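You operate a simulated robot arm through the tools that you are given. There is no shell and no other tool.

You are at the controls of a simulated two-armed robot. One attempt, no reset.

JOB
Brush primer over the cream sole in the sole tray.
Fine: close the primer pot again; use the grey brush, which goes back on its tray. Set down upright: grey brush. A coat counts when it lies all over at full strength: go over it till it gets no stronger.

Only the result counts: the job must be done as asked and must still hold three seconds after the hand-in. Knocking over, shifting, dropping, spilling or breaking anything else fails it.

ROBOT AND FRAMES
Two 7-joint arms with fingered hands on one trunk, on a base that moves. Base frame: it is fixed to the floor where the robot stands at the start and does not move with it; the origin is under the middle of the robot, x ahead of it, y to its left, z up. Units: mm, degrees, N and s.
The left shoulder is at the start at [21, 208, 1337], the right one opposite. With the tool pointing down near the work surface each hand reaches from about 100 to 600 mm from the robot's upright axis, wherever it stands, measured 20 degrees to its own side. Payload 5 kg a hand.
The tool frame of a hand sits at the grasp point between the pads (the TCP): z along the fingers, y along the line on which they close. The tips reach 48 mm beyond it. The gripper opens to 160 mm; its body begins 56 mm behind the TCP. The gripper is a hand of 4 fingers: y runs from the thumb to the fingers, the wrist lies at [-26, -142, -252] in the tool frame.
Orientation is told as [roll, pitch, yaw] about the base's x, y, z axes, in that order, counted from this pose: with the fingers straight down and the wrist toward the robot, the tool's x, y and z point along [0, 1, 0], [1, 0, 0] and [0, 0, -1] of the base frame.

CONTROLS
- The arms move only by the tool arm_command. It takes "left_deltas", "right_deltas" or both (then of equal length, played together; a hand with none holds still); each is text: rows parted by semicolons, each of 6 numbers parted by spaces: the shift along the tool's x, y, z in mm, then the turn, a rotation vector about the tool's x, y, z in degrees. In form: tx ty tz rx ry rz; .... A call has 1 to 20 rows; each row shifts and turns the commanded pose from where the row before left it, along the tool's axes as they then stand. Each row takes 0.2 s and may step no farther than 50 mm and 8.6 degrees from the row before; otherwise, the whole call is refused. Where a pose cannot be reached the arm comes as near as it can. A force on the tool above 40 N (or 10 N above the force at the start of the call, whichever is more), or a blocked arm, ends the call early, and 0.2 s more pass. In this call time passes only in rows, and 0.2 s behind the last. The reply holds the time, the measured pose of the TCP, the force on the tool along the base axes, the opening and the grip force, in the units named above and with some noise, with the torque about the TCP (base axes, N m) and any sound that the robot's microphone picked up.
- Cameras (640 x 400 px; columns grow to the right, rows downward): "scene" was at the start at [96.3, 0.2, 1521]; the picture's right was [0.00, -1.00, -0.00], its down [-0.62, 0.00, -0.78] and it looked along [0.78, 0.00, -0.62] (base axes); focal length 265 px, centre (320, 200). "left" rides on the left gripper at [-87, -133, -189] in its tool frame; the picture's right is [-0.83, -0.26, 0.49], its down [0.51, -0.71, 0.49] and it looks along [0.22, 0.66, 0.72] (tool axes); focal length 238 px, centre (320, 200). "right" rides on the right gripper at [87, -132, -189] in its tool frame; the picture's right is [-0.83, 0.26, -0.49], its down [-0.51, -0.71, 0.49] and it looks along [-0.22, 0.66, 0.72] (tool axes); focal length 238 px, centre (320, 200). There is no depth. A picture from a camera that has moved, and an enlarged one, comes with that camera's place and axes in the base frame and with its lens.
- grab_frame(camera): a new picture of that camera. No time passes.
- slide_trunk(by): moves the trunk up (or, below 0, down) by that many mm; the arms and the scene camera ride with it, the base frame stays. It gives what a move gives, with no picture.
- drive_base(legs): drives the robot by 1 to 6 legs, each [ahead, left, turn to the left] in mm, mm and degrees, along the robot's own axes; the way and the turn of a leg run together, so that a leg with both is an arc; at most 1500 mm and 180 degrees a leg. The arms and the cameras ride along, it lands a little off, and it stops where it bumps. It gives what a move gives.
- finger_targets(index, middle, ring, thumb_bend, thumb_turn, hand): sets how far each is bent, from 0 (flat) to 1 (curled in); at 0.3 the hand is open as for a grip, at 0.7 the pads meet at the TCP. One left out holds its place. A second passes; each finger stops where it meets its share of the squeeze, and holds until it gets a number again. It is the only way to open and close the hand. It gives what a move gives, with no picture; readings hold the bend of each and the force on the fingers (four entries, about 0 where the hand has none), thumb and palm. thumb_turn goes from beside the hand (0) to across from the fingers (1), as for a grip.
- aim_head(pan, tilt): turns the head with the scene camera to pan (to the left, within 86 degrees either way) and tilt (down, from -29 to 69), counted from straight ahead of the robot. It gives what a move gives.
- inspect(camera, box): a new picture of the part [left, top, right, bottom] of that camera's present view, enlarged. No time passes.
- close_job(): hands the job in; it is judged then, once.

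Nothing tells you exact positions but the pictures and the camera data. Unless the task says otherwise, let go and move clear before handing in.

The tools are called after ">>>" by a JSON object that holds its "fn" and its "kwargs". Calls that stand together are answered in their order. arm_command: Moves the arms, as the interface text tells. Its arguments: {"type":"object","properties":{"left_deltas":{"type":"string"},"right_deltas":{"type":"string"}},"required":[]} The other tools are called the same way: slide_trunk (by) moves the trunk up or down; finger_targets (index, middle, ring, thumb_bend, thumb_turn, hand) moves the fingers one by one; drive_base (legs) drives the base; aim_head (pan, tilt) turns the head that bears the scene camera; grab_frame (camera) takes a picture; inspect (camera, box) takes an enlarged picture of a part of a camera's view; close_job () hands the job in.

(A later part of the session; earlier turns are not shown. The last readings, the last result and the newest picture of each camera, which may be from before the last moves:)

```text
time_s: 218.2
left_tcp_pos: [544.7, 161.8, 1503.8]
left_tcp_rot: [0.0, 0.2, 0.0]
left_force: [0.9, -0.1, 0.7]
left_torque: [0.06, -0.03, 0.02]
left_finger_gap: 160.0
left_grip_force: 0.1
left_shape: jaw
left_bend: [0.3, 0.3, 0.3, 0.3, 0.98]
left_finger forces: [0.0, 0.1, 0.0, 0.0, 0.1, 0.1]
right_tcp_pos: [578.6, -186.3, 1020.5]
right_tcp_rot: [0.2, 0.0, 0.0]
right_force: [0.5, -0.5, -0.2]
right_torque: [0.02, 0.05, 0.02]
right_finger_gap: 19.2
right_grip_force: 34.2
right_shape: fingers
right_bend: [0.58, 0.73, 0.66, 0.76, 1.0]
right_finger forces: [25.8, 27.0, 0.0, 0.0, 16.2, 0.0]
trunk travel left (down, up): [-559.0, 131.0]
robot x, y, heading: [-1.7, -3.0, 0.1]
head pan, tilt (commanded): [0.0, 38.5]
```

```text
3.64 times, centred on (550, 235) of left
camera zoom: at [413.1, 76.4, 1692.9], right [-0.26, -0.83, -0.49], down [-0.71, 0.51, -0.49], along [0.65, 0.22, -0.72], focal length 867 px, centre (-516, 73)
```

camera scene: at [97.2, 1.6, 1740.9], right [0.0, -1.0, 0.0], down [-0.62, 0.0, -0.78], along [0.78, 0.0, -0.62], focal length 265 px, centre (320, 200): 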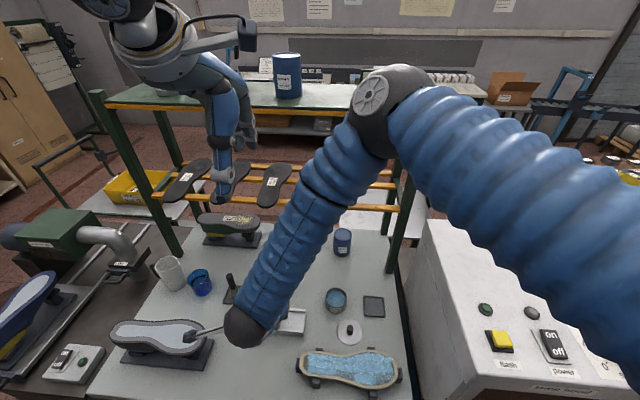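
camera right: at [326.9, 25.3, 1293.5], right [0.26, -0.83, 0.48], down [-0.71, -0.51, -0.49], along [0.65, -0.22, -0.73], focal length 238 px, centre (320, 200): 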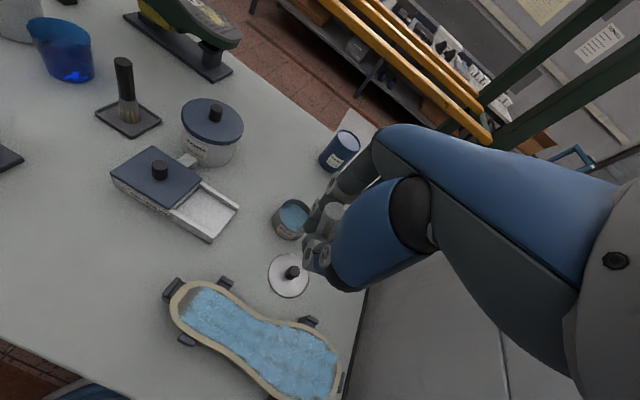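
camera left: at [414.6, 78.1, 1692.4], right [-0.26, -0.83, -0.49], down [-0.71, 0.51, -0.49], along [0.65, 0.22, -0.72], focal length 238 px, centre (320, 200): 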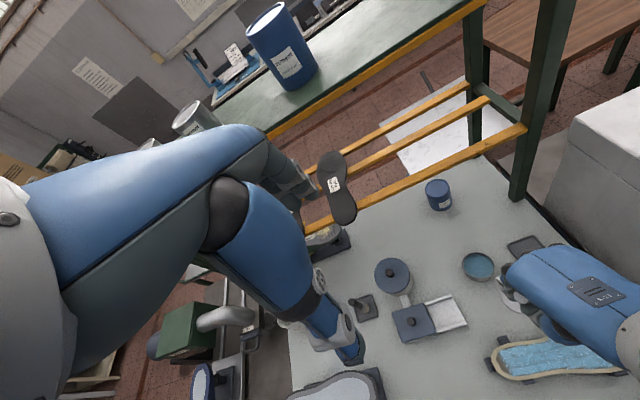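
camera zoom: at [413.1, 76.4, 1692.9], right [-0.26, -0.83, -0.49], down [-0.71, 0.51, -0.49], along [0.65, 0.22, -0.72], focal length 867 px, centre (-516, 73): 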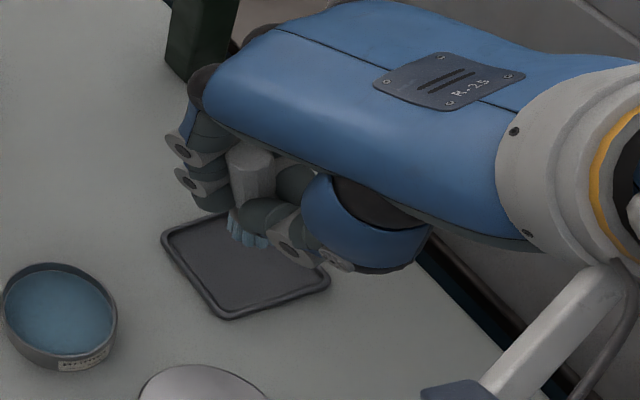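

The brush is centred over the tray and nearly upright. I lower it gently to the tray.

>>> {"fn": "arm_command", "kwargs": {"right_deltas": "0 0 20 0 0 0; 0 0 20 0 0 0; 0 0 10 0 0 0"}}

>>> {"fn": "inspect", "kwargs": {"camera": "scene", "box": [330, 250, 430, 330]}}

>>> {"fn": "inspect", "kwargs": {"camera": "right", "box": [220, 170, 380, 300]}}

```text
time_s: 218.9
left_tcp_pos: [544.2, 163.0, 1505.2]
left_tcp_rot: [0.0, 0.0, 0.1]
left_force: [-1.5, 0.2, -0.3]
left_torque: [0.0, -0.05, 0.01]
left_finger_gap: 159.9
left_grip_force: 0.0
left_shape: jaw
left_bend: [0.3, 0.3, 0.3, 0.3, 0.98]
left_finger forces: [0.0, 0.1, 0.0, 0.1, 0.0, 0.0]
right_tcp_pos: [578.7, -186.7, 968.0]
right_tcp_rot: [0.1, 0.0, 0.1]
right_force: [0.0, -0.2, -0.6]
right_torque: [0.01, 0.01, -0.02]
right_finger_gap: 19.4
right_grip_force: 34.4
right_shape: fingers
right_bend: [0.58, 0.73, 0.66, 0.76, 1.0]
right_finger forces: [25.7, 27.0, 0.1, 0.0, 16.2, 0.1]
trunk travel left (down, up): [-559.0, 131.0]
robot x, y, heading: [-3.1, 1.9, -0.0]
head pan, tilt (commanded): [0.0, 38.5]
```

```text
5.00 times, centred on (380, 290) of scene
camera zoom: at [96.1, 1.3, 1741.0], right [0.0, -1.0, 0.0], down [-0.62, 0.0, -0.78], along [0.78, 0.0, -0.62], focal length 1327 px, centre (20, -250)
```

zoom: 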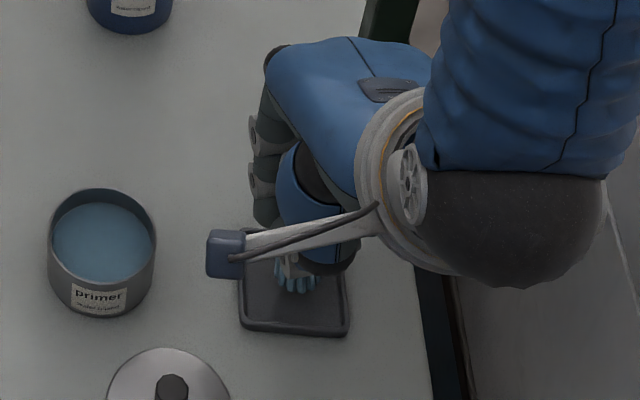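

```text
3.08 times, centred on (300, 235) of right
camera zoom: at [445.9, -99.8, 1159.3], right [0.26, -0.83, 0.49], down [-0.71, -0.51, -0.49], along [0.66, -0.22, -0.72], focal length 733 px, centre (382, 92)
```

zoom: 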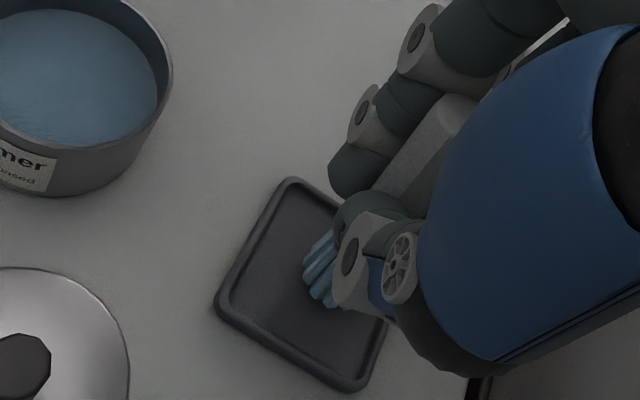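

>>> {"fn": "arm_command", "kwargs": {"right_deltas": "0 0 3 0 0 0; 0 0 2 0 0 0; 0 0 2 0 0 0"}}

>>> {"fn": "arm_command", "kwargs": {"right_deltas": "0 0 1.5 0 0 0; 0 0 1 0 0 0"}}

```text
time_s: 219.8
left_tcp_pos: [545.6, 162.1, 1504.3]
left_tcp_rot: [0.0, 0.0, 0.1]
left_force: [-0.4, 0.3, 0.7]
left_torque: [0.03, 0.05, 0.03]
left_finger_gap: 160.0
left_grip_force: 0.1
left_shape: jaw
left_bend: [0.3, 0.3, 0.3, 0.3, 0.98]
left_finger forces: [0.0, 0.0, 0.0, 0.1, 0.0, 0.1]
right_tcp_pos: [578.8, -185.6, 962.0]
right_tcp_rot: [0.1, 0.1, 0.0]
right_force: [0.5, 0.0, -0.4]
right_torque: [0.04, 0.02, 0.0]
right_finger_gap: 19.1
right_grip_force: 34.3
right_shape: fingers
right_bend: [0.58, 0.73, 0.66, 0.76, 1.0]
right_finger forces: [25.7, 27.0, 0.1, 0.1, 16.2, 0.1]
trunk travel left (down, up): [-559.0, 131.0]
robot x, y, heading: [1.0, -0.1, 0.0]
head pan, tilt (commanded): [0.0, 38.5]
```

```text
time_s: 220.3
left_tcp_pos: [544.9, 163.6, 1503.3]
left_tcp_rot: [0.0, 0.1, 0.1]
left_force: [0.1, 0.8, -0.2]
left_torque: [0.01, 0.01, -0.01]
left_finger_gap: 159.8
left_grip_force: 0.0
left_shape: jaw
left_bend: [0.3, 0.3, 0.3, 0.3, 0.98]
left_finger forces: [0.0, 0.1, 0.0, 0.0, 0.0, 0.0]
right_tcp_pos: [579.4, -186.9, 958.4]
right_tcp_rot: [0.0, 0.0, 0.0]
right_force: [-0.2, -0.3, 0.4]
right_torque: [0.03, 0.02, -0.01]
right_finger_gap: 19.1
right_grip_force: 34.8
right_shape: fingers
right_bend: [0.58, 0.73, 0.66, 0.76, 1.0]
right_finger forces: [25.8, 27.0, 0.0, 0.0, 16.2, 0.0]
trunk travel left (down, up): [-559.0, 131.0]
robot x, y, heading: [-0.0, -0.6, 0.1]
head pan, tilt (commanded): [0.0, 38.5]
```

>>> {"fn": "arm_command", "kwargs": {"right_deltas": "0 0 1 0 0 0; 0 0 0.8 0 0 0"}}

>>> {"fn": "inspect", "kwargs": {"camera": "scene", "box": [350, 270, 420, 330]}}

>>> {"fn": "inspect", "kwargs": {"camera": "right", "box": [240, 180, 360, 280]}}

>>> {"fn": "inspect", "kwargs": {"camera": "left", "box": [490, 190, 590, 290]}}

```text
time_s: 220.9
left_tcp_pos: [543.9, 163.8, 1504.5]
left_tcp_rot: [0.0, 0.0, 0.1]
left_force: [0.5, 0.5, 0.6]
left_torque: [0.0, 0.01, -0.06]
left_finger_gap: 160.2
left_grip_force: 0.0
left_shape: jaw
left_bend: [0.3, 0.3, 0.3, 0.3, 0.98]
left_finger forces: [0.0, 0.1, 0.0, 0.0, 0.1, 0.0]
right_tcp_pos: [579.5, -185.4, 958.1]
right_tcp_rot: [0.1, 0.0, 0.1]
right_force: [0.0, 1.2, 15.1]
right_torque: [0.12, -0.31, 0.0]
right_finger_gap: 19.1
right_grip_force: 36.7
right_shape: fingers
right_bend: [0.58, 0.73, 0.66, 0.76, 1.0]
right_finger forces: [27.4, 27.8, 0.0, 0.1, 18.8, 0.1]
trunk travel left (down, up): [-559.0, 131.0]
robot x, y, heading: [-6.4, 2.4, 0.1]
head pan, tilt (commanded): [0.0, 38.5]
```

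```text
6.67 times, centred on (385, 300) of scene
camera zoom: at [94.9, 1.4, 1741.3], right [0.0, -1.0, 0.0], down [-0.62, 0.0, -0.78], along [0.78, 0.0, -0.62], focal length 1769 px, centre (-113, -467)
```

zoom: 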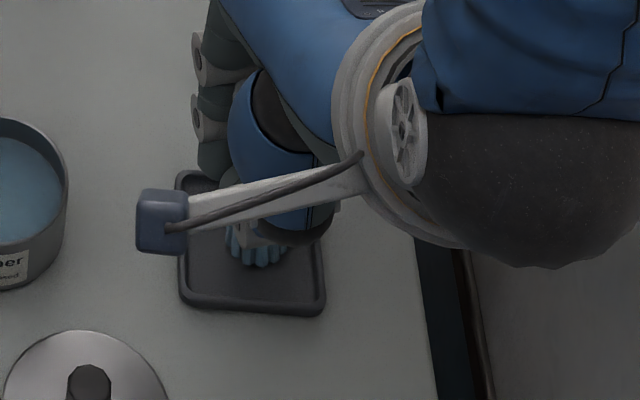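

```text
4.00 times, centred on (300, 230) of right
camera zoom: at [445.5, -101.2, 1148.7], right [0.26, -0.84, 0.49], down [-0.71, -0.51, -0.49], along [0.66, -0.22, -0.72], focal length 953 px, centre (400, 80)
```

zoom: 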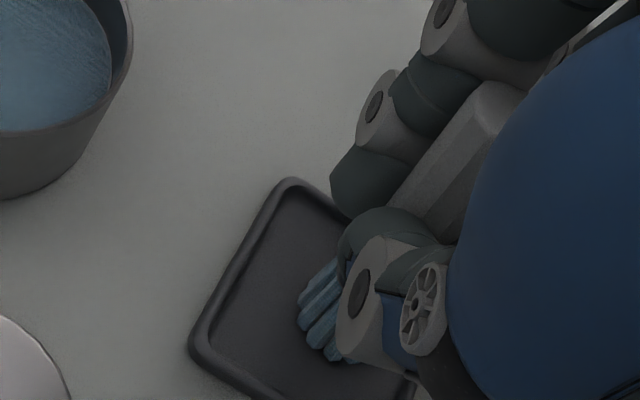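

```text
4.00 times, centred on (540, 240) of left
camera zoom: at [411.8, 77.7, 1693.4], right [-0.26, -0.83, -0.49], down [-0.71, 0.51, -0.49], along [0.66, 0.22, -0.72], focal length 953 px, centre (-560, 40)
```

zoom: 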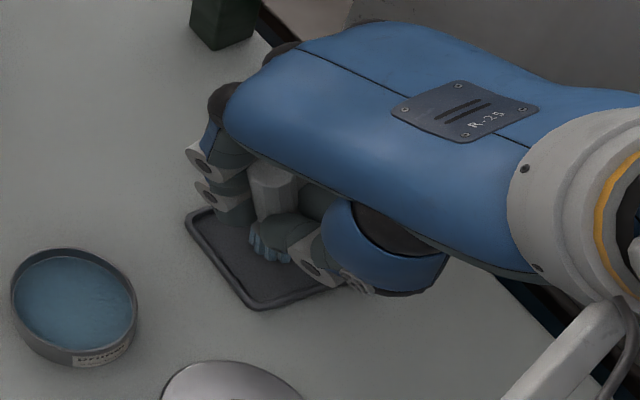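

The brush stands on the tray with firm contact. I press a touch more so it seats flat, then open the fingers gently.

>>> {"fn": "arm_command", "kwargs": {"right_deltas": "0 0 0.7 0 0 0"}}

>>> {"fn": "finger_targets", "kwargs": {"hand": "right", "index": 0.57, "middle": 0.69, "ring": 0.6, "thumb_bend": 0.72}}

>>> {"fn": "inspect", "kwargs": {"camera": "left", "box": [490, 190, 590, 290]}}

>>> {"fn": "inspect", "kwargs": {"camera": "right", "box": [240, 180, 360, 280]}}

```text
time_s: 221.3
left_tcp_pos: [544.4, 163.3, 1505.1]
left_tcp_rot: [0.0, 0.0, 0.1]
left_force: [-0.2, 0.0, -0.6]
left_torque: [-0.01, -0.01, 0.02]
left_finger_gap: 159.9
left_grip_force: 0.0
left_shape: jaw
left_bend: [0.3, 0.3, 0.3, 0.3, 0.98]
left_finger forces: [0.0, 0.1, 0.1, 0.0, 0.0, 0.1]
right_tcp_pos: [578.7, -187.5, 958.7]
right_tcp_rot: [0.2, -0.3, 0.1]
right_force: [1.5, 0.8, 24.5]
right_torque: [0.33, -0.61, 0.04]
right_finger_gap: 19.0
right_grip_force: 37.4
right_shape: fingers
right_bend: [0.58, 0.73, 0.66, 0.76, 1.0]
right_finger forces: [29.0, 27.6, 0.0, 0.0, 19.1, 0.0]
trunk travel left (down, up): [-559.0, 131.0]
robot x, y, heading: [1.6, -0.3, -0.1]
head pan, tilt (commanded): [0.0, 38.5]
```

```text
time_s: 222.3
left_tcp_pos: [544.8, 162.4, 1502.9]
left_tcp_rot: [0.0, 0.2, 0.1]
left_force: [0.2, 0.2, 0.1]
left_torque: [0.04, 0.05, -0.01]
left_finger_gap: 160.0
left_grip_force: 0.1
left_shape: jaw
left_bend: [0.3, 0.3, 0.3, 0.3, 0.98]
left_finger forces: [0.0, 0.0, 0.0, 0.0, 0.0, 0.0]
right_tcp_pos: [578.6, -187.0, 956.3]
right_tcp_rot: [0.1, 0.1, 0.0]
right_force: [-1.3, -0.1, -0.4]
right_torque: [-0.01, 0.01, 0.05]
right_finger_gap: 36.8
right_grip_force: 2.6
right_shape: fingers
right_bend: [0.55, 0.7, 0.6, 0.72, 1.0]
right_finger forces: [2.9, 2.5, 0.0, 0.0, 0.1, 0.1]
trunk travel left (down, up): [-559.0, 131.0]
robot x, y, heading: [-1.3, -2.9, -0.0]
head pan, tilt (commanded): [0.0, 38.5]
```

```text
4.00 times, centred on (540, 240) of left
camera zoom: at [413.1, 77.3, 1692.9], right [-0.26, -0.83, -0.49], down [-0.71, 0.51, -0.49], along [0.65, 0.22, -0.72], focal length 953 px, centre (-560, 40)
```

zoom: 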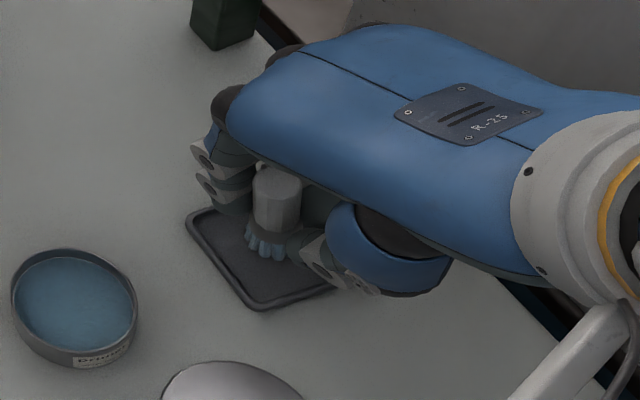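

```text
4.00 times, centred on (300, 230) of right
camera zoom: at [445.2, -102.2, 1146.9], right [0.26, -0.83, 0.49], down [-0.71, -0.51, -0.49], along [0.66, -0.22, -0.72], focal length 953 px, centre (400, 80)
```

zoom: 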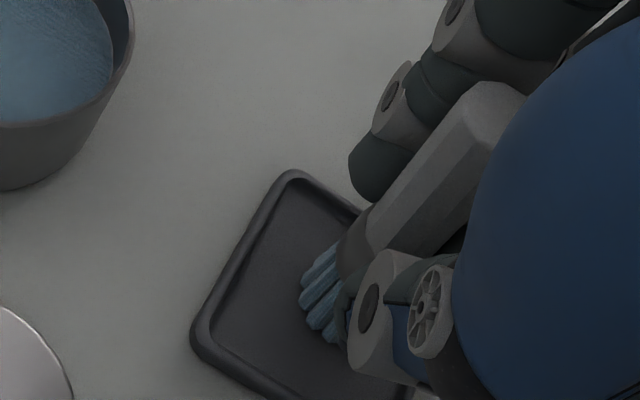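

The brush now stands on its own bristles with the fingers still lightly touching. I open a little more and watch that it stays upright.

>>> {"fn": "finger_targets", "kwargs": {"hand": "right", "index": 0.53, "middle": 0.64, "ring": 0.56, "thumb_bend": 0.68}}

>>> {"fn": "inspect", "kwargs": {"camera": "left", "box": [490, 190, 590, 290]}}

>>> {"fn": "inspect", "kwargs": {"camera": "right", "box": [240, 180, 360, 280]}}

>>> {"fn": "inspect", "kwargs": {"camera": "scene", "box": [350, 270, 420, 330]}}

```text
time_s: 223.3
left_tcp_pos: [545.2, 163.0, 1505.1]
left_tcp_rot: [0.0, 0.1, 0.0]
left_force: [0.0, 0.1, -1.0]
left_torque: [0.0, 0.02, -0.02]
left_finger_gap: 159.8
left_grip_force: 0.2
left_shape: jaw
left_bend: [0.3, 0.3, 0.3, 0.3, 0.98]
left_finger forces: [0.0, 0.0, 0.1, 0.0, 0.1, 0.1]
right_tcp_pos: [578.0, -188.2, 956.7]
right_tcp_rot: [0.1, 0.0, 0.1]
right_force: [0.3, 0.3, 0.4]
right_torque: [0.02, 0.03, -0.02]
right_finger_gap: 52.7
right_grip_force: 3.7
right_shape: fingers
right_bend: [0.51, 0.65, 0.56, 0.68, 1.0]
right_finger forces: [3.7, 3.5, 0.1, 0.1, 0.1, 0.1]
trunk travel left (down, up): [-559.0, 131.0]
robot x, y, heading: [-0.1, 2.1, 0.1]
head pan, tilt (commanded): [0.0, 38.5]
```

```text
4.00 times, centred on (540, 240) of left
camera zoom: at [413.1, 77.2, 1692.9], right [-0.26, -0.83, -0.49], down [-0.71, 0.51, -0.49], along [0.65, 0.22, -0.72], focal length 953 px, centre (-560, 40)
```

zoom: 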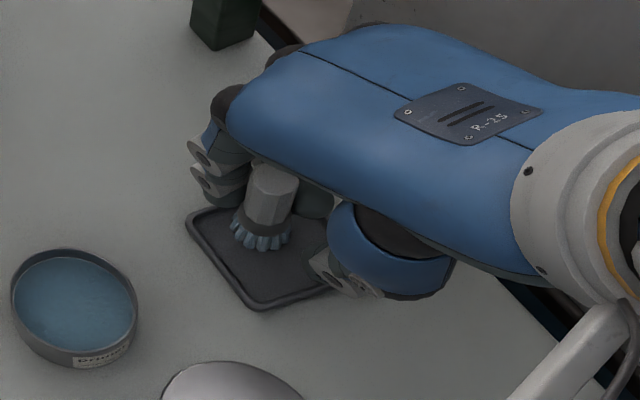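

```text
4.00 times, centred on (300, 230) of right
camera zoom: at [445.3, -102.2, 1147.0], right [0.26, -0.83, 0.49], down [-0.71, -0.51, -0.49], along [0.66, -0.22, -0.72], focal length 953 px, centre (400, 80)
```

zoom: 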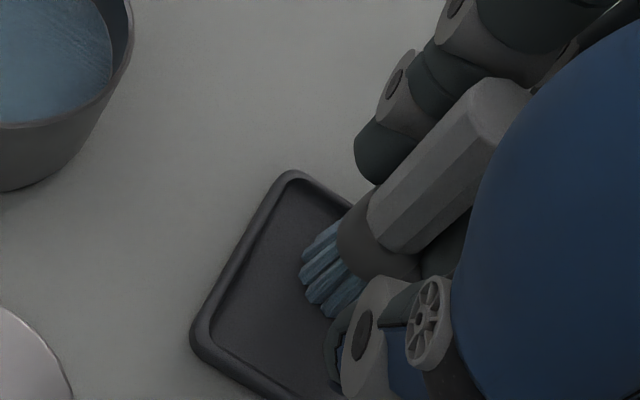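

```text
6.67 times, centred on (385, 300) of scene
camera zoom: at [96.3, 0.9, 1741.0], right [0.0, -1.0, 0.0], down [-0.62, 0.0, -0.78], along [0.78, 0.0, -0.62], focal length 1769 px, centre (-113, -467)
```

zoom: 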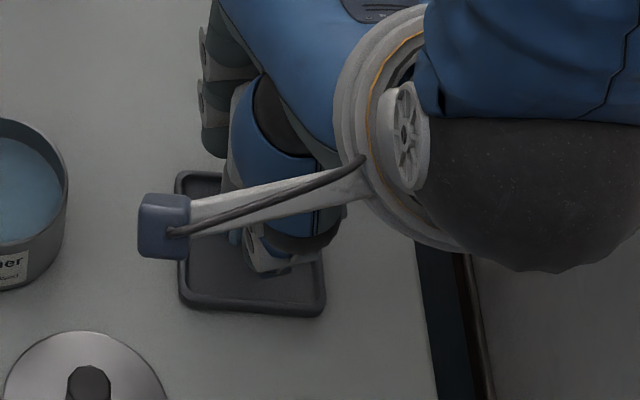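

The handle is lightly pinched between the index and middle finger. I open only the index, so the middle finger steadies the brush as it comes free.

>>> {"fn": "finger_targets", "kwargs": {"hand": "right", "index": 0.46}}

>>> {"fn": "inspect", "kwargs": {"camera": "right", "box": [240, 180, 360, 280]}}

>>> {"fn": "inspect", "kwargs": {"camera": "left", "box": [490, 190, 590, 290]}}

```text
time_s: 224.3
left_tcp_pos: [545.4, 162.2, 1504.1]
left_tcp_rot: [0.0, 0.2, 0.1]
left_force: [0.0, 0.4, 0.0]
left_torque: [0.03, -0.03, 0.02]
left_finger_gap: 160.1
left_grip_force: 0.1
left_shape: jaw
left_bend: [0.3, 0.3, 0.3, 0.3, 0.98]
left_finger forces: [0.0, 0.0, 0.0, 0.0, 0.1, 0.0]
right_tcp_pos: [577.9, -187.0, 957.5]
right_tcp_rot: [0.1, 0.0, 0.0]
right_force: [0.0, 0.5, -0.9]
right_torque: [0.02, 0.02, 0.0]
right_finger_gap: 63.2
right_grip_force: 0.2
right_shape: fingers
right_bend: [0.46, 0.64, 0.56, 0.68, 1.0]
right_finger forces: [0.1, 0.1, 0.1, 0.0, 0.0, 0.0]
trunk travel left (down, up): [-559.0, 131.0]
robot x, y, heading: [-2.3, 0.4, 0.1]
head pan, tilt (commanded): [0.0, 38.5]
```

```text
4.00 times, centred on (300, 230) of right
camera zoom: at [445.2, -102.2, 1147.0], right [0.26, -0.83, 0.49], down [-0.71, -0.51, -0.49], along [0.66, -0.22, -0.72], focal length 953 px, centre (400, 80)
```

zoom: 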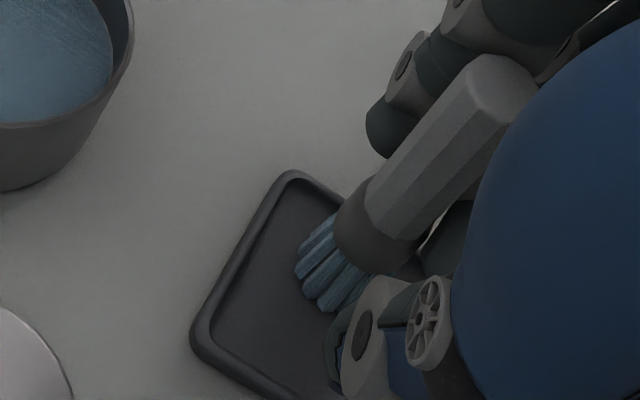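

```text
4.00 times, centred on (540, 240) of left
camera zoom: at [413.1, 77.3, 1692.9], right [-0.26, -0.83, -0.49], down [-0.71, 0.51, -0.49], along [0.65, 0.22, -0.72], focal length 953 px, centre (-560, 40)
```

zoom: 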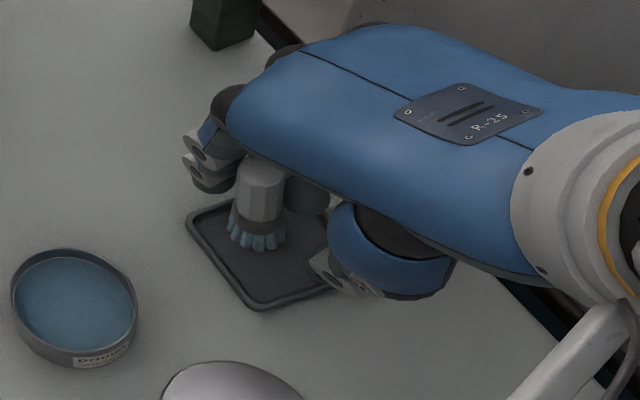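

Free of all contact, and the brush stands. I open the other fingers away from it, then look again.

>>> {"fn": "finger_targets", "kwargs": {"hand": "right", "middle": 0.5, "index": 0.42, "ring": 0.5, "thumb_bend": 0.55}}

>>> {"fn": "inspect", "kwargs": {"camera": "right", "box": [240, 180, 360, 280]}}

>>> {"fn": "inspect", "kwargs": {"camera": "left", "box": [490, 190, 590, 290]}}

```text
time_s: 225.3
left_tcp_pos: [545.1, 163.3, 1504.4]
left_tcp_rot: [0.0, 0.1, 0.1]
left_force: [-0.3, -0.2, 0.2]
left_torque: [0.0, 0.04, 0.02]
left_finger_gap: 159.9
left_grip_force: 0.0
left_shape: jaw
left_bend: [0.3, 0.3, 0.3, 0.3, 0.98]
left_finger forces: [0.0, 0.0, 0.1, 0.1, 0.1, 0.1]
right_tcp_pos: [578.2, -188.5, 957.2]
right_tcp_rot: [0.1, 0.0, 0.0]
right_force: [-0.5, -0.5, -0.1]
right_torque: [0.01, 0.01, -0.03]
right_finger_gap: 96.5
right_grip_force: 0.2
right_shape: fingers
right_bend: [0.42, 0.5, 0.5, 0.55, 1.0]
right_finger forces: [0.0, 0.0, 0.0, 0.0, 0.0, 0.0]
trunk travel left (down, up): [-559.0, 131.0]
robot x, y, heading: [0.1, -0.5, 0.2]
head pan, tilt (commanded): [0.0, 38.5]
```

```text
4.00 times, centred on (300, 230) of right
camera zoom: at [445.2, -102.2, 1147.0], right [0.26, -0.83, 0.49], down [-0.71, -0.51, -0.49], along [0.66, -0.22, -0.72], focal length 953 px, centre (400, 80)
```

zoom: 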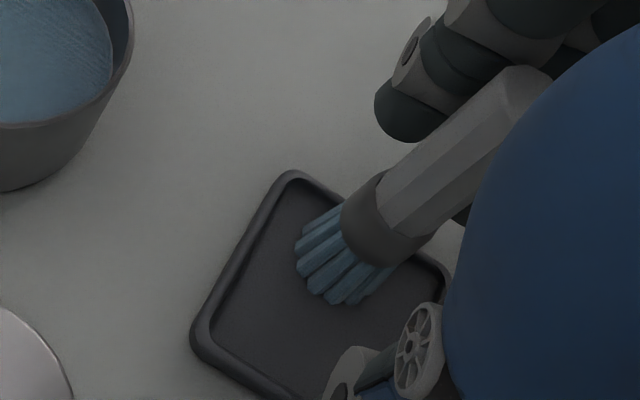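

```text
4.00 times, centred on (540, 240) of left
camera zoom: at [413.1, 77.3, 1692.9], right [-0.26, -0.83, -0.49], down [-0.71, 0.51, -0.49], along [0.65, 0.22, -0.72], focal length 953 px, centre (-560, 40)
```

zoom: 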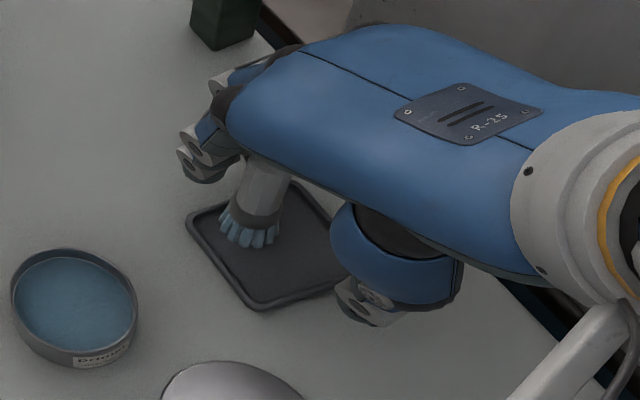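

The brush stands upright and free inside its tray. I raise the hand straight up, slowly at first.

>>> {"fn": "finger_targets", "kwargs": {"hand": "right", "middle": 0.4, "index": 0.38, "ring": 0.45, "thumb_bend": 0.48}}

>>> {"fn": "arm_command", "kwargs": {"right_deltas": "0 0 -8 0 0 0; 0 0 -12 0 0 0; 0 0 -15 0 0 0; 0 0 -25 0 0 0; 0 0 -35 0 0 0; 0 0 -40 0 0 0"}}

>>> {"fn": "grab_frame", "kwargs": {"camera": "right"}}

>>> {"fn": "inspect", "kwargs": {"camera": "scene", "box": [320, 250, 430, 340]}}

>>> {"fn": "inspect", "kwargs": {"camera": "left", "box": [460, 190, 580, 290]}}

```text
time_s: 226.3
left_tcp_pos: [544.9, 162.4, 1504.4]
left_tcp_rot: [0.0, 0.2, 0.1]
left_force: [0.3, 0.6, -0.1]
left_torque: [-0.03, -0.01, -0.02]
left_finger_gap: 159.8
left_grip_force: 0.0
left_shape: jaw
left_bend: [0.3, 0.3, 0.3, 0.3, 0.98]
left_finger forces: [0.1, 0.0, 0.0, 0.1, 0.0, 0.0]
right_tcp_pos: [577.3, -187.9, 955.9]
right_tcp_rot: [0.1, 0.0, 0.0]
right_force: [-0.1, -0.1, -0.1]
right_torque: [-0.03, 0.0, 0.01]
right_finger_gap: 118.6
right_grip_force: 0.0
right_shape: fingers
right_bend: [0.38, 0.4, 0.45, 0.48, 1.0]
right_finger forces: [0.0, 0.1, 0.0, 0.0, 0.1, 0.0]
trunk travel left (down, up): [-559.0, 131.0]
robot x, y, heading: [-1.4, 2.6, 0.2]
head pan, tilt (commanded): [0.0, 38.5]
```

```text
time_s: 227.8
left_tcp_pos: [544.1, 163.6, 1505.2]
left_tcp_rot: [0.0, 0.0, 0.1]
left_force: [0.2, -0.1, 0.1]
left_torque: [-0.02, -0.06, 0.0]
left_finger_gap: 159.9
left_grip_force: 0.1
left_shape: jaw
left_bend: [0.3, 0.3, 0.3, 0.3, 0.98]
left_finger forces: [0.0, 0.0, 0.0, 0.1, 0.0, 0.0]
right_tcp_pos: [578.1, -189.6, 1092.0]
right_tcp_rot: [0.0, 0.0, 0.2]
right_force: [-1.1, -0.6, -1.6]
right_torque: [0.01, -0.23, 0.0]
right_finger_gap: 118.5
right_grip_force: 0.1
right_shape: fingers
right_bend: [0.38, 0.4, 0.45, 0.48, 1.0]
right_finger forces: [0.0, 0.0, 0.0, 0.1, 0.0, 0.1]
trunk travel left (down, up): [-559.0, 131.0]
robot x, y, heading: [5.1, -0.0, 0.0]
head pan, tilt (commanded): [0.0, 38.5]
```

```text
taken
camera right: at [445.4, -103.1, 1282.0], right [0.26, -0.83, 0.49], down [-0.71, -0.51, -0.49], along [0.66, -0.22, -0.72], focal length 238 px, centre (320, 200)
```

right: 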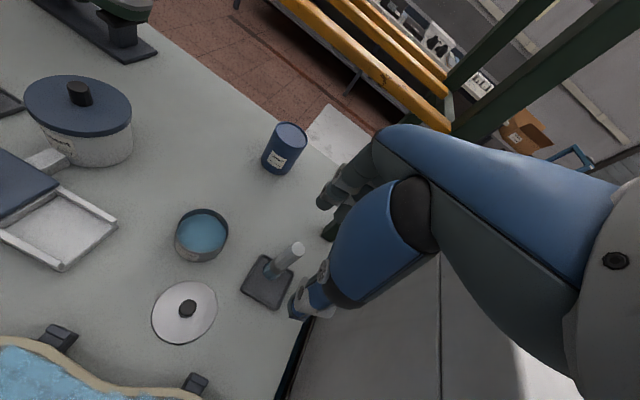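

```text
4.44 times, centred on (375, 295) of scene
camera zoom: at [94.5, 1.5, 1741.2], right [0.0, -1.0, 0.0], down [-0.62, 0.0, -0.78], along [0.78, 0.0, -0.62], focal length 1179 px, centre (76, -222)
```

zoom: 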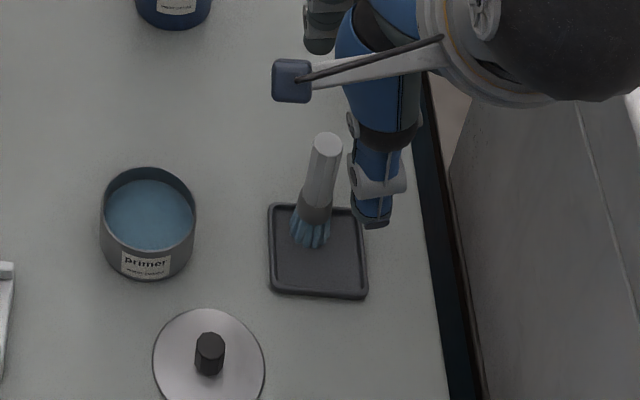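

```text
4.00 times, centred on (520, 240) of left
camera zoom: at [411.3, 77.8, 1693.4], right [-0.26, -0.83, -0.49], down [-0.71, 0.51, -0.49], along [0.66, 0.22, -0.72], focal length 953 px, centre (-480, 40)
```

zoom: 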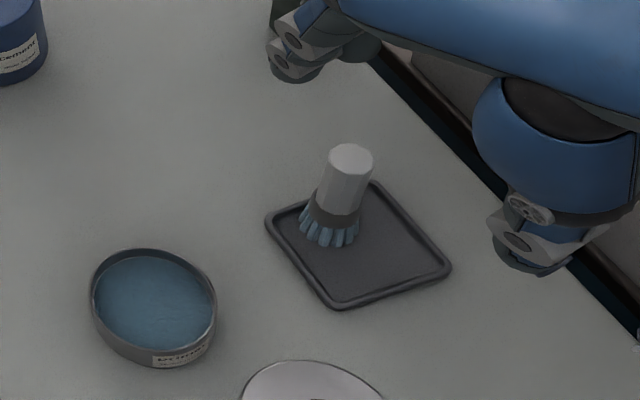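

The brush stands upright on its tray. Now the lid: I move above it and lower the trunk again so the pot is comfortably in reach.

>>> {"fn": "arm_command", "kwargs": {"right_deltas": "0 0 -40 0 0 0; 0 0 -40 0 0 0; 29 -26 0 0 0 0; 29 -26 0 0 0 0; 29 -27 0 0 0 0; 0 0 -40 0 0 0"}}

>>> {"fn": "slide_trunk", "kwargs": {"by": -150}}

>>> {"fn": "grab_frame", "kwargs": {"camera": "right"}}

>>> {"fn": "grab_frame", "kwargs": {"camera": "scene"}}

```text
time_s: 229.2
left_tcp_pos: [543.1, 161.9, 1504.1]
left_tcp_rot: [-0.1, 0.0, 0.0]
left_force: [-0.4, -0.1, 0.2]
left_torque: [0.08, -0.05, -0.01]
left_finger_gap: 160.2
left_grip_force: 0.1
left_shape: jaw
left_bend: [0.3, 0.3, 0.3, 0.3, 0.98]
left_finger forces: [0.1, 0.0, 0.0, 0.0, 0.0, 0.0]
right_tcp_pos: [493.9, -102.8, 1213.8]
right_tcp_rot: [0.1, 0.0, 0.1]
right_force: [-1.3, 0.6, -0.3]
right_torque: [0.06, -0.16, -0.01]
right_finger_gap: 118.9
right_grip_force: 0.1
right_shape: fingers
right_bend: [0.38, 0.4, 0.45, 0.48, 1.0]
right_finger forces: [0.1, 0.0, 0.1, 0.0, 0.1, 0.1]
trunk travel left (down, up): [-559.0, 131.0]
robot x, y, heading: [0.1, -0.7, 0.2]
head pan, tilt (commanded): [0.0, 38.5]
```

```text
time_s: 230.9
left_tcp_pos: [544.8, 163.0, 1354.3]
left_tcp_rot: [0.0, 0.0, 0.1]
left_force: [0.5, 0.5, -0.4]
left_torque: [-0.02, 0.01, 0.03]
left_finger_gap: 159.8
left_grip_force: 0.1
left_shape: jaw
left_bend: [0.3, 0.3, 0.3, 0.3, 0.98]
left_finger forces: [0.1, 0.0, 0.0, 0.0, 0.0, 0.1]
right_tcp_pos: [497.4, -102.7, 1063.0]
right_tcp_rot: [0.1, 0.0, 0.0]
right_force: [0.5, 0.1, -0.2]
right_torque: [0.0, -0.02, -0.01]
right_finger_gap: 118.8
right_grip_force: 0.0
right_shape: fingers
right_bend: [0.38, 0.4, 0.45, 0.48, 1.0]
right_finger forces: [0.0, 0.0, 0.1, 0.0, 0.0, 0.1]
trunk travel left (down, up): [-409.0, 281.0]
robot x, y, heading: [1.0, 3.3, 0.0]
head pan, tilt (commanded): [0.0, 38.5]
```

```text
taken
camera right: at [363.7, -16.9, 1253.5], right [0.26, -0.83, 0.49], down [-0.71, -0.51, -0.49], along [0.66, -0.22, -0.72], focal length 238 px, centre (320, 200)
```

right: 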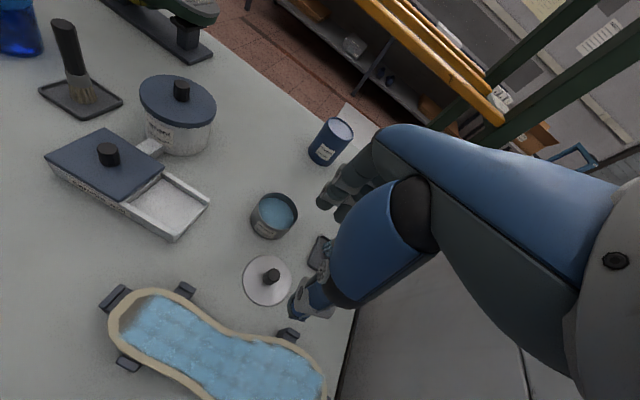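

```text
taken
camera scene: at [96.1, 1.0, 1591.2], right [0.0, -1.0, 0.0], down [-0.62, 0.0, -0.78], along [0.78, 0.0, -0.62], focal length 265 px, centre (320, 200)
```

scene: 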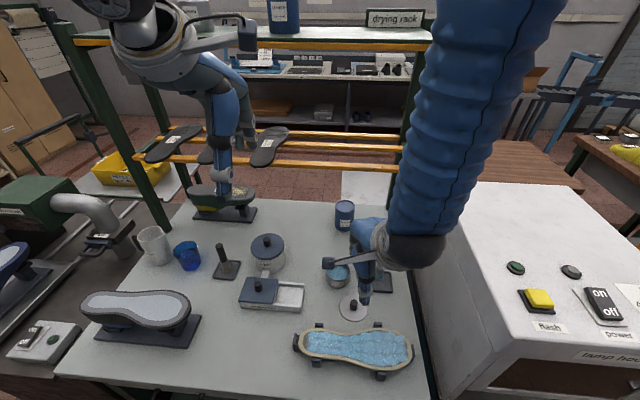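

>>> {"fn": "inspect", "kwargs": {"camera": "right", "box": [210, 220, 350, 330]}}

>>> {"fn": "inspect", "kwargs": {"camera": "scene", "box": [310, 250, 420, 340]}}

```text
3.64 times, centred on (280, 275) of right
camera zoom: at [363.7, -16.9, 1253.5], right [0.26, -0.83, 0.49], down [-0.71, -0.51, -0.49], along [0.66, -0.22, -0.72], focal length 867 px, centre (466, -73)
```

zoom: 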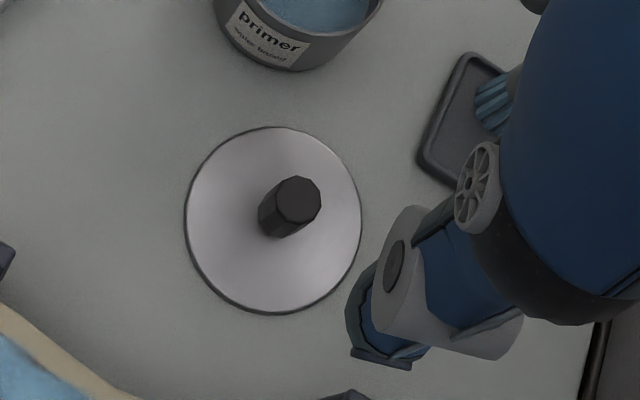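

```text
4.44 times, centred on (365, 295) of scene
camera zoom: at [96.1, 1.0, 1591.2], right [0.0, -1.0, 0.0], down [-0.62, 0.0, -0.78], along [0.78, 0.0, -0.62], focal length 1179 px, centre (120, -222)
```

zoom: 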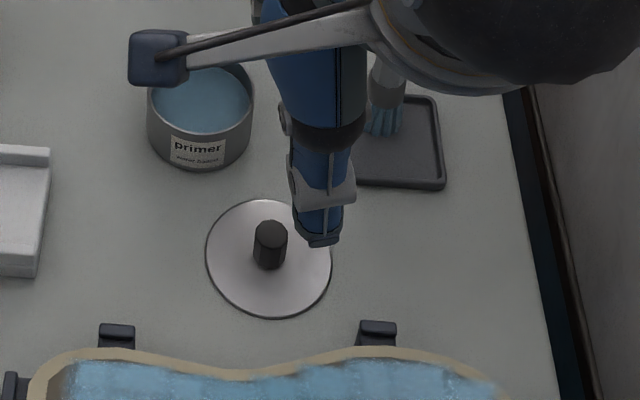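

The lid lies at about [516, -99] — it slid a little when I released it. I re-centre over its knob, set the opening, and go down part of the way.

>>> {"fn": "finger_targets", "kwargs": {"hand": "right", "index": 0.48, "middle": 0.48, "ring": 0.48, "thumb_bend": 0.48, "thumb_turn": 1.0}}

>>> {"fn": "arm_command", "kwargs": {"right_deltas": "1.5 20 20 0 0 0; 0 0 40 0 0 0; 0 0 30 0 0 0"}}

>>> {"fn": "inspect", "kwargs": {"camera": "right", "box": [230, 190, 390, 330]}}

>>> {"fn": "inspect", "kwargs": {"camera": "scene", "box": [310, 250, 420, 340]}}

```text
time_s: 231.9
left_tcp_pos: [544.0, 162.7, 1352.5]
left_tcp_rot: [0.0, 0.0, 0.1]
left_force: [-0.7, -0.3, -0.2]
left_torque: [-0.03, 0.02, 0.0]
left_finger_gap: 160.2
left_grip_force: 0.0
left_shape: jaw
left_bend: [0.3, 0.3, 0.3, 0.3, 0.98]
left_finger forces: [0.0, 0.0, 0.0, 0.1, 0.1, 0.0]
right_tcp_pos: [496.9, -103.1, 1062.1]
right_tcp_rot: [0.1, 0.0, 0.0]
right_force: [-0.4, 0.0, 0.1]
right_torque: [0.0, 0.02, -0.01]
right_finger_gap: 99.1
right_grip_force: 0.0
right_shape: fingers
right_bend: [0.48, 0.48, 0.48, 0.48, 1.0]
right_finger forces: [0.0, 0.1, 0.0, 0.0, 0.0, 0.0]
trunk travel left (down, up): [-409.0, 281.0]
robot x, y, heading: [-2.5, 1.4, 0.2]
head pan, tilt (commanded): [0.0, 38.5]
```

```text
time_s: 232.7
left_tcp_pos: [545.6, 162.8, 1353.2]
left_tcp_rot: [-0.1, 0.0, 0.1]
left_force: [-0.3, -0.3, 0.1]
left_torque: [0.02, 0.01, 0.0]
left_finger_gap: 160.0
left_grip_force: 0.0
left_shape: jaw
left_bend: [0.3, 0.3, 0.3, 0.3, 0.98]
left_finger forces: [0.1, 0.1, 0.0, 0.1, 0.1, 0.0]
right_tcp_pos: [518.6, -102.4, 971.9]
right_tcp_rot: [0.1, 0.0, 0.0]
right_force: [1.2, -0.2, -0.1]
right_torque: [0.01, 0.06, -0.03]
right_finger_gap: 99.4
right_grip_force: 0.2
right_shape: fingers
right_bend: [0.48, 0.48, 0.48, 0.48, 1.0]
right_finger forces: [0.0, 0.0, 0.0, 0.0, 0.1, 0.1]
trunk travel left (down, up): [-409.0, 281.0]
robot x, y, heading: [2.1, -1.9, -0.1]
head pan, tilt (commanded): [0.0, 38.5]
```

```text
2.86 times, centred on (310, 260) of right
camera zoom: at [385.7, -17.2, 1163.1], right [0.26, -0.83, 0.49], down [-0.71, -0.51, -0.49], along [0.66, -0.22, -0.72], focal length 681 px, centre (349, 29)
```

zoom: 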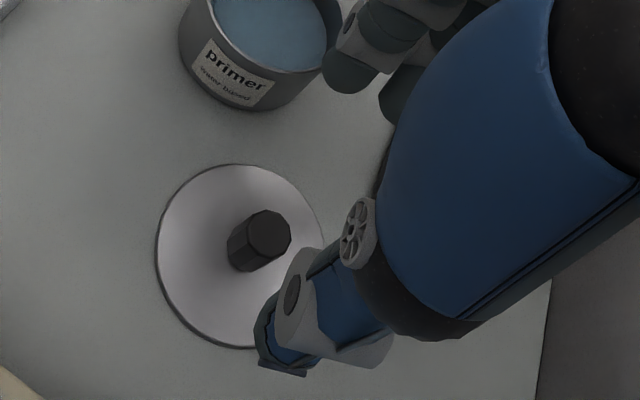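

```text
4.44 times, centred on (365, 295) of scene
camera zoom: at [96.8, 1.0, 1591.0], right [0.0, -1.0, 0.0], down [-0.62, 0.0, -0.78], along [0.78, 0.0, -0.62], focal length 1179 px, centre (120, -222)
```

zoom: 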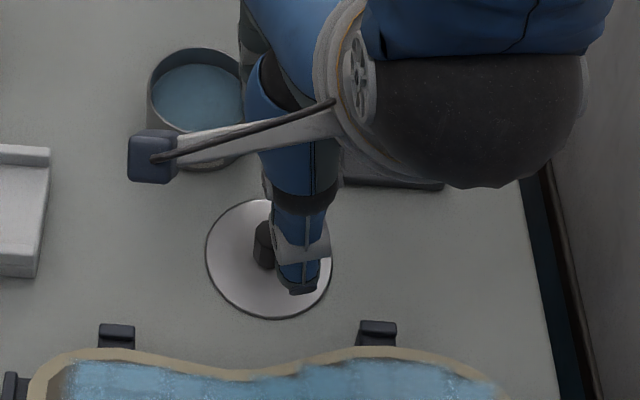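

The knob sits about where it was in the first grip relative to the hand. I go down to the same grip height as before and close gradually.

>>> {"fn": "arm_command", "kwargs": {"right_deltas": "0 0 20 0 0 0; 0 0 20 0 0 0; 0 0 12 0 0 0"}}

>>> {"fn": "finger_targets", "kwargs": {"hand": "right", "index": 0.57, "middle": 0.57, "ring": 0.55, "thumb_bend": 0.57}}

>>> {"fn": "inspect", "kwargs": {"camera": "right", "box": [230, 190, 390, 330]}}

```text
time_s: 233.5
left_tcp_pos: [546.7, 162.8, 1353.6]
left_tcp_rot: [0.0, 0.1, 0.0]
left_force: [0.0, 0.8, 0.3]
left_torque: [0.05, 0.05, 0.01]
left_finger_gap: 159.9
left_grip_force: 0.0
left_shape: jaw
left_bend: [0.3, 0.3, 0.3, 0.3, 0.98]
left_finger forces: [0.1, 0.0, 0.0, 0.1, 0.1, 0.1]
right_tcp_pos: [517.0, -102.0, 921.1]
right_tcp_rot: [0.1, 0.0, 0.0]
right_force: [-1.9, -0.8, 0.7]
right_torque: [0.03, 0.04, -0.01]
right_finger_gap: 97.8
right_grip_force: 0.7
right_shape: fingers
right_bend: [0.48, 0.48, 0.48, 0.48, 1.0]
right_finger forces: [1.7, 0.1, 0.0, 0.0, 0.0, 0.0]
trunk travel left (down, up): [-409.0, 281.0]
robot x, y, heading: [1.7, -0.7, 0.1]
head pan, tilt (commanded): [0.0, 38.5]
```

```text
time_s: 234.5
left_tcp_pos: [545.1, 163.1, 1354.1]
left_tcp_rot: [0.0, 0.1, 0.1]
left_force: [0.0, 0.0, 0.2]
left_torque: [-0.01, 0.0, -0.02]
left_finger_gap: 159.8
left_grip_force: 0.1
left_shape: jaw
left_bend: [0.3, 0.3, 0.3, 0.3, 0.98]
left_finger forces: [0.0, 0.0, 0.1, 0.0, 0.0, 0.0]
right_tcp_pos: [517.9, -102.1, 920.7]
right_tcp_rot: [0.1, 0.0, 0.0]
right_force: [-0.1, -0.6, 0.0]
right_torque: [0.0, -0.01, 0.01]
right_finger_gap: 67.4
right_grip_force: 0.0
right_shape: fingers
right_bend: [0.56, 0.56, 0.55, 0.56, 1.0]
right_finger forces: [0.0, 0.1, 0.0, 0.0, 0.0, 0.0]
trunk travel left (down, up): [-409.0, 281.0]
robot x, y, heading: [0.8, -1.0, 0.1]
head pan, tilt (commanded): [0.0, 38.5]
```

```text
2.86 times, centred on (310, 260) of right
camera zoom: at [384.5, -16.3, 1111.3], right [0.26, -0.83, 0.49], down [-0.71, -0.51, -0.49], along [0.66, -0.22, -0.72], focal length 681 px, centre (349, 29)
```

zoom: 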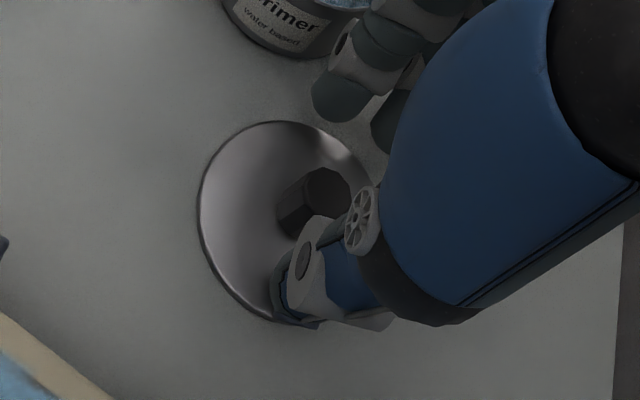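

The knob is centred as in the first grip. I lower 3 mm more and close on it.

>>> {"fn": "arm_command", "kwargs": {"right_deltas": "0 0 3 0 0 0"}}

>>> {"fn": "finger_targets", "kwargs": {"hand": "right", "index": 0.63, "middle": 0.63, "ring": 0.55, "thumb_bend": 0.63}}

>>> {"fn": "inspect", "kwargs": {"camera": "right", "box": [230, 190, 390, 330]}}

```text
time_s: 234.9
left_tcp_pos: [546.0, 161.6, 1353.9]
left_tcp_rot: [0.1, -0.1, 0.1]
left_force: [0.6, 1.1, -0.2]
left_torque: [-0.02, -0.03, -0.01]
left_finger_gap: 159.9
left_grip_force: 0.1
left_shape: jaw
left_bend: [0.3, 0.3, 0.3, 0.3, 0.98]
left_finger forces: [0.0, 0.0, 0.1, 0.0, 0.0, 0.1]
right_tcp_pos: [516.0, -101.9, 918.3]
right_tcp_rot: [0.2, 0.0, 0.0]
right_force: [-1.2, -0.4, 0.7]
right_torque: [-0.07, -0.03, -0.04]
right_finger_gap: 67.6
right_grip_force: 0.5
right_shape: fingers
right_bend: [0.56, 0.56, 0.55, 0.56, 1.0]
right_finger forces: [0.0, 0.0, 0.6, 0.0, 0.1, 0.0]
trunk travel left (down, up): [-409.0, 281.0]
robot x, y, heading: [-1.4, -0.3, 0.3]
head pan, tilt (commanded): [0.0, 38.5]
```

```text
time_s: 235.9
left_tcp_pos: [545.3, 162.4, 1352.3]
left_tcp_rot: [0.0, 0.0, 0.1]
left_force: [0.0, -1.0, -0.4]
left_torque: [0.02, 0.0, 0.0]
left_finger_gap: 159.9
left_grip_force: 0.0
left_shape: jaw
left_bend: [0.3, 0.3, 0.3, 0.3, 0.98]
left_finger forces: [0.0, 0.1, 0.1, 0.0, 0.0, 0.0]
right_tcp_pos: [516.5, -101.2, 917.9]
right_tcp_rot: [0.1, -0.1, 0.0]
right_force: [-0.9, 0.1, 0.3]
right_torque: [-0.07, 0.0, 0.01]
right_finger_gap: 40.1
right_grip_force: 0.5
right_shape: fingers
right_bend: [0.63, 0.63, 0.55, 0.63, 1.0]
right_finger forces: [0.1, 0.0, 0.7, 0.0, 0.0, 0.0]
trunk travel left (down, up): [-409.0, 281.0]
robot x, y, heading: [-5.5, 1.2, 0.4]
head pan, tilt (commanded): [0.0, 38.5]
```

```text
2.86 times, centred on (310, 260) of right
camera zoom: at [383.7, -15.7, 1108.9], right [0.26, -0.83, 0.49], down [-0.71, -0.51, -0.49], along [0.66, -0.22, -0.72], focal length 681 px, centre (349, 29)
```

zoom: 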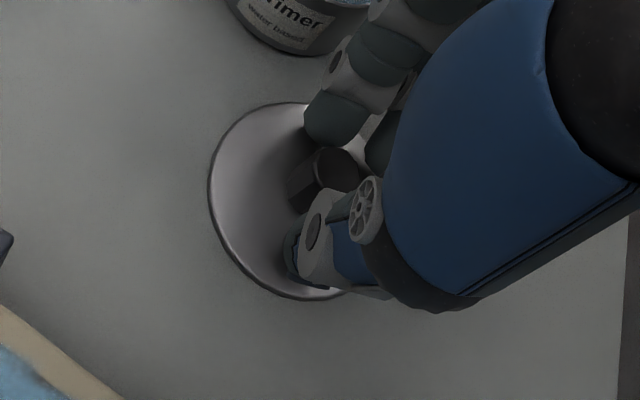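

No contact at this height; the tips need to be a little lower. I reopen slightly, go down 3 mm and close again.

>>> {"fn": "finger_targets", "kwargs": {"hand": "right", "index": 0.57, "middle": 0.57, "ring": 0.6, "thumb_bend": 0.57}}

>>> {"fn": "arm_command", "kwargs": {"right_deltas": "0 0 2 0 0 0; 0 0 1.5 0 0 0"}}

>>> {"fn": "inspect", "kwargs": {"camera": "scene", "box": [310, 240, 420, 330]}}

>>> {"fn": "inspect", "kwargs": {"camera": "left", "box": [420, 200, 640, 400]}}

```text
time_s: 236.9
left_tcp_pos: [545.4, 162.9, 1353.0]
left_tcp_rot: [0.0, 0.0, 0.1]
left_force: [0.9, 0.0, 0.8]
left_torque: [-0.02, 0.0, -0.01]
left_finger_gap: 160.1
left_grip_force: 0.1
left_shape: jaw
left_bend: [0.3, 0.3, 0.3, 0.3, 0.98]
left_finger forces: [0.0, 0.0, 0.1, 0.1, 0.0, 0.0]
right_tcp_pos: [516.6, -102.2, 918.7]
right_tcp_rot: [0.0, 0.0, -0.1]
right_force: [0.1, -0.4, 1.7]
right_torque: [-0.05, -0.09, -0.04]
right_finger_gap: 66.7
right_grip_force: 1.3
right_shape: fingers
right_bend: [0.56, 0.56, 0.6, 0.56, 1.0]
right_finger forces: [0.1, 2.2, 0.0, 0.0, 0.0, 0.0]
trunk travel left (down, up): [-409.0, 281.0]
robot x, y, heading: [1.4, -0.5, 0.1]
head pan, tilt (commanded): [0.0, 38.5]
```

```text
time_s: 237.5
left_tcp_pos: [543.4, 162.2, 1354.3]
left_tcp_rot: [0.0, 0.0, 0.2]
left_force: [-0.6, 0.1, -0.3]
left_torque: [0.01, 0.0, 0.01]
left_finger_gap: 160.1
left_grip_force: 0.1
left_shape: jaw
left_bend: [0.3, 0.3, 0.3, 0.3, 0.98]
left_finger forces: [0.1, 0.0, 0.0, 0.0, 0.1, 0.0]
right_tcp_pos: [517.8, -100.8, 917.5]
right_tcp_rot: [0.2, -0.3, 0.0]
right_force: [1.1, -2.8, 17.1]
right_torque: [-0.39, -0.73, -0.01]
right_finger_gap: 66.6
right_grip_force: 8.7
right_shape: fingers
right_bend: [0.56, 0.56, 0.6, 0.56, 1.0]
right_finger forces: [0.0, 17.8, 0.1, 0.1, 0.1, 0.0]
trunk travel left (down, up): [-409.0, 281.0]
robot x, y, heading: [-5.7, -3.4, 0.1]
head pan, tilt (commanded): [0.0, 38.5]
```

```text
4.44 times, centred on (365, 285) of scene
camera zoom: at [95.3, 1.0, 1591.3], right [0.0, -1.0, 0.0], down [-0.62, 0.0, -0.78], along [0.78, 0.0, -0.62], focal length 1179 px, centre (120, -178)
```

zoom: 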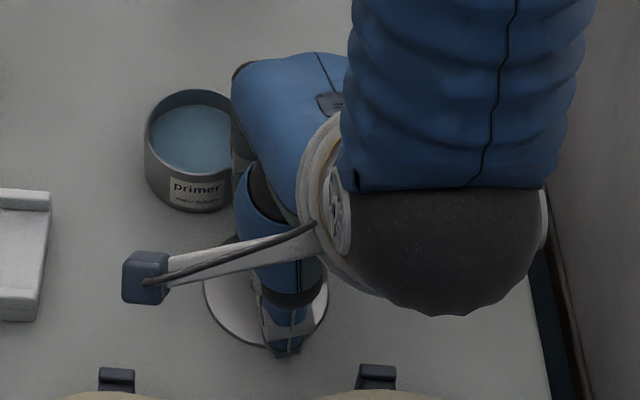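

```text
2.00 times, centred on (530, 300) of left
camera zoom: at [412.1, 77.2, 1543.3], right [-0.26, -0.83, -0.49], down [-0.71, 0.51, -0.49], along [0.66, 0.22, -0.72], focal length 477 px, centre (-100, 0)
```

zoom: 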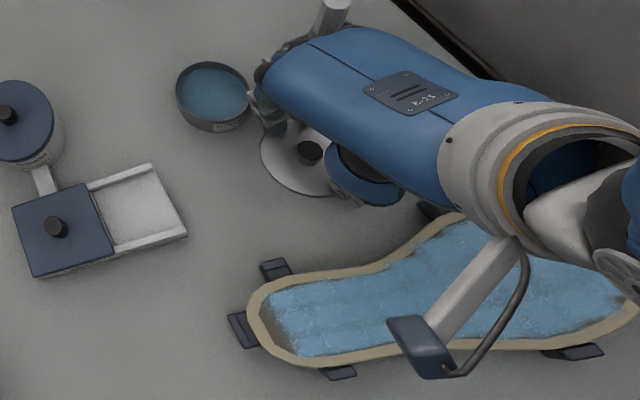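

The middle finger alone presses the lid's edge, so the hand is off-centre. I lift a little, shift to centre over the knob as in the first approach, and come down again.

>>> {"fn": "arm_command", "kwargs": {"right_deltas": "0 0 -3 0 -0.2 0; 0 0 -3 0.2 0 0; 3 -7 0 0 0 0"}}

>>> {"fn": "inspect", "kwargs": {"camera": "right", "box": [230, 190, 390, 330]}}

```text
time_s: 238.3
left_tcp_pos: [544.2, 164.5, 1352.0]
left_tcp_rot: [0.0, 0.0, 0.2]
left_force: [-1.0, -0.7, 0.5]
left_torque: [-0.06, 0.0, 0.02]
left_finger_gap: 160.0
left_grip_force: 0.1
left_shape: jaw
left_bend: [0.3, 0.3, 0.3, 0.3, 0.98]
left_finger forces: [0.1, 0.0, 0.0, 0.0, 0.0, 0.0]
right_tcp_pos: [509.2, -96.0, 920.9]
right_tcp_rot: [-0.1, 0.3, 0.1]
right_force: [-0.7, -0.2, -0.4]
right_torque: [0.0, 0.0, 0.01]
right_finger_gap: 66.4
right_grip_force: 0.1
right_shape: fingers
right_bend: [0.56, 0.56, 0.6, 0.56, 1.0]
right_finger forces: [0.1, 0.1, 0.0, 0.0, 0.1, 0.0]
trunk travel left (down, up): [-409.0, 281.0]
robot x, y, heading: [3.4, -0.7, 0.0]
head pan, tilt (commanded): [0.0, 38.5]
```

```text
2.86 times, centred on (310, 260) of right
camera zoom: at [376.8, -10.8, 1110.9], right [0.26, -0.83, 0.49], down [-0.71, -0.51, -0.49], along [0.65, -0.22, -0.73], focal length 681 px, centre (349, 29)
```

zoom: 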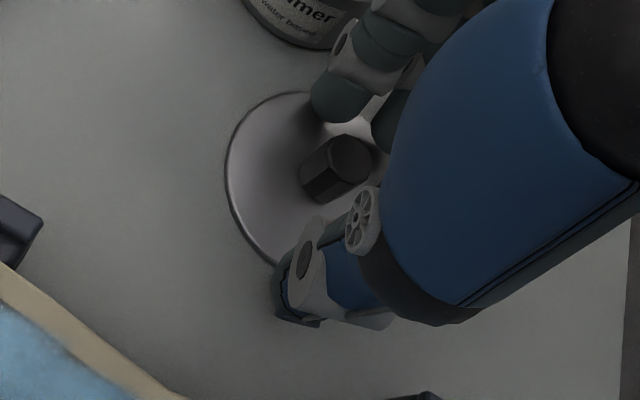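

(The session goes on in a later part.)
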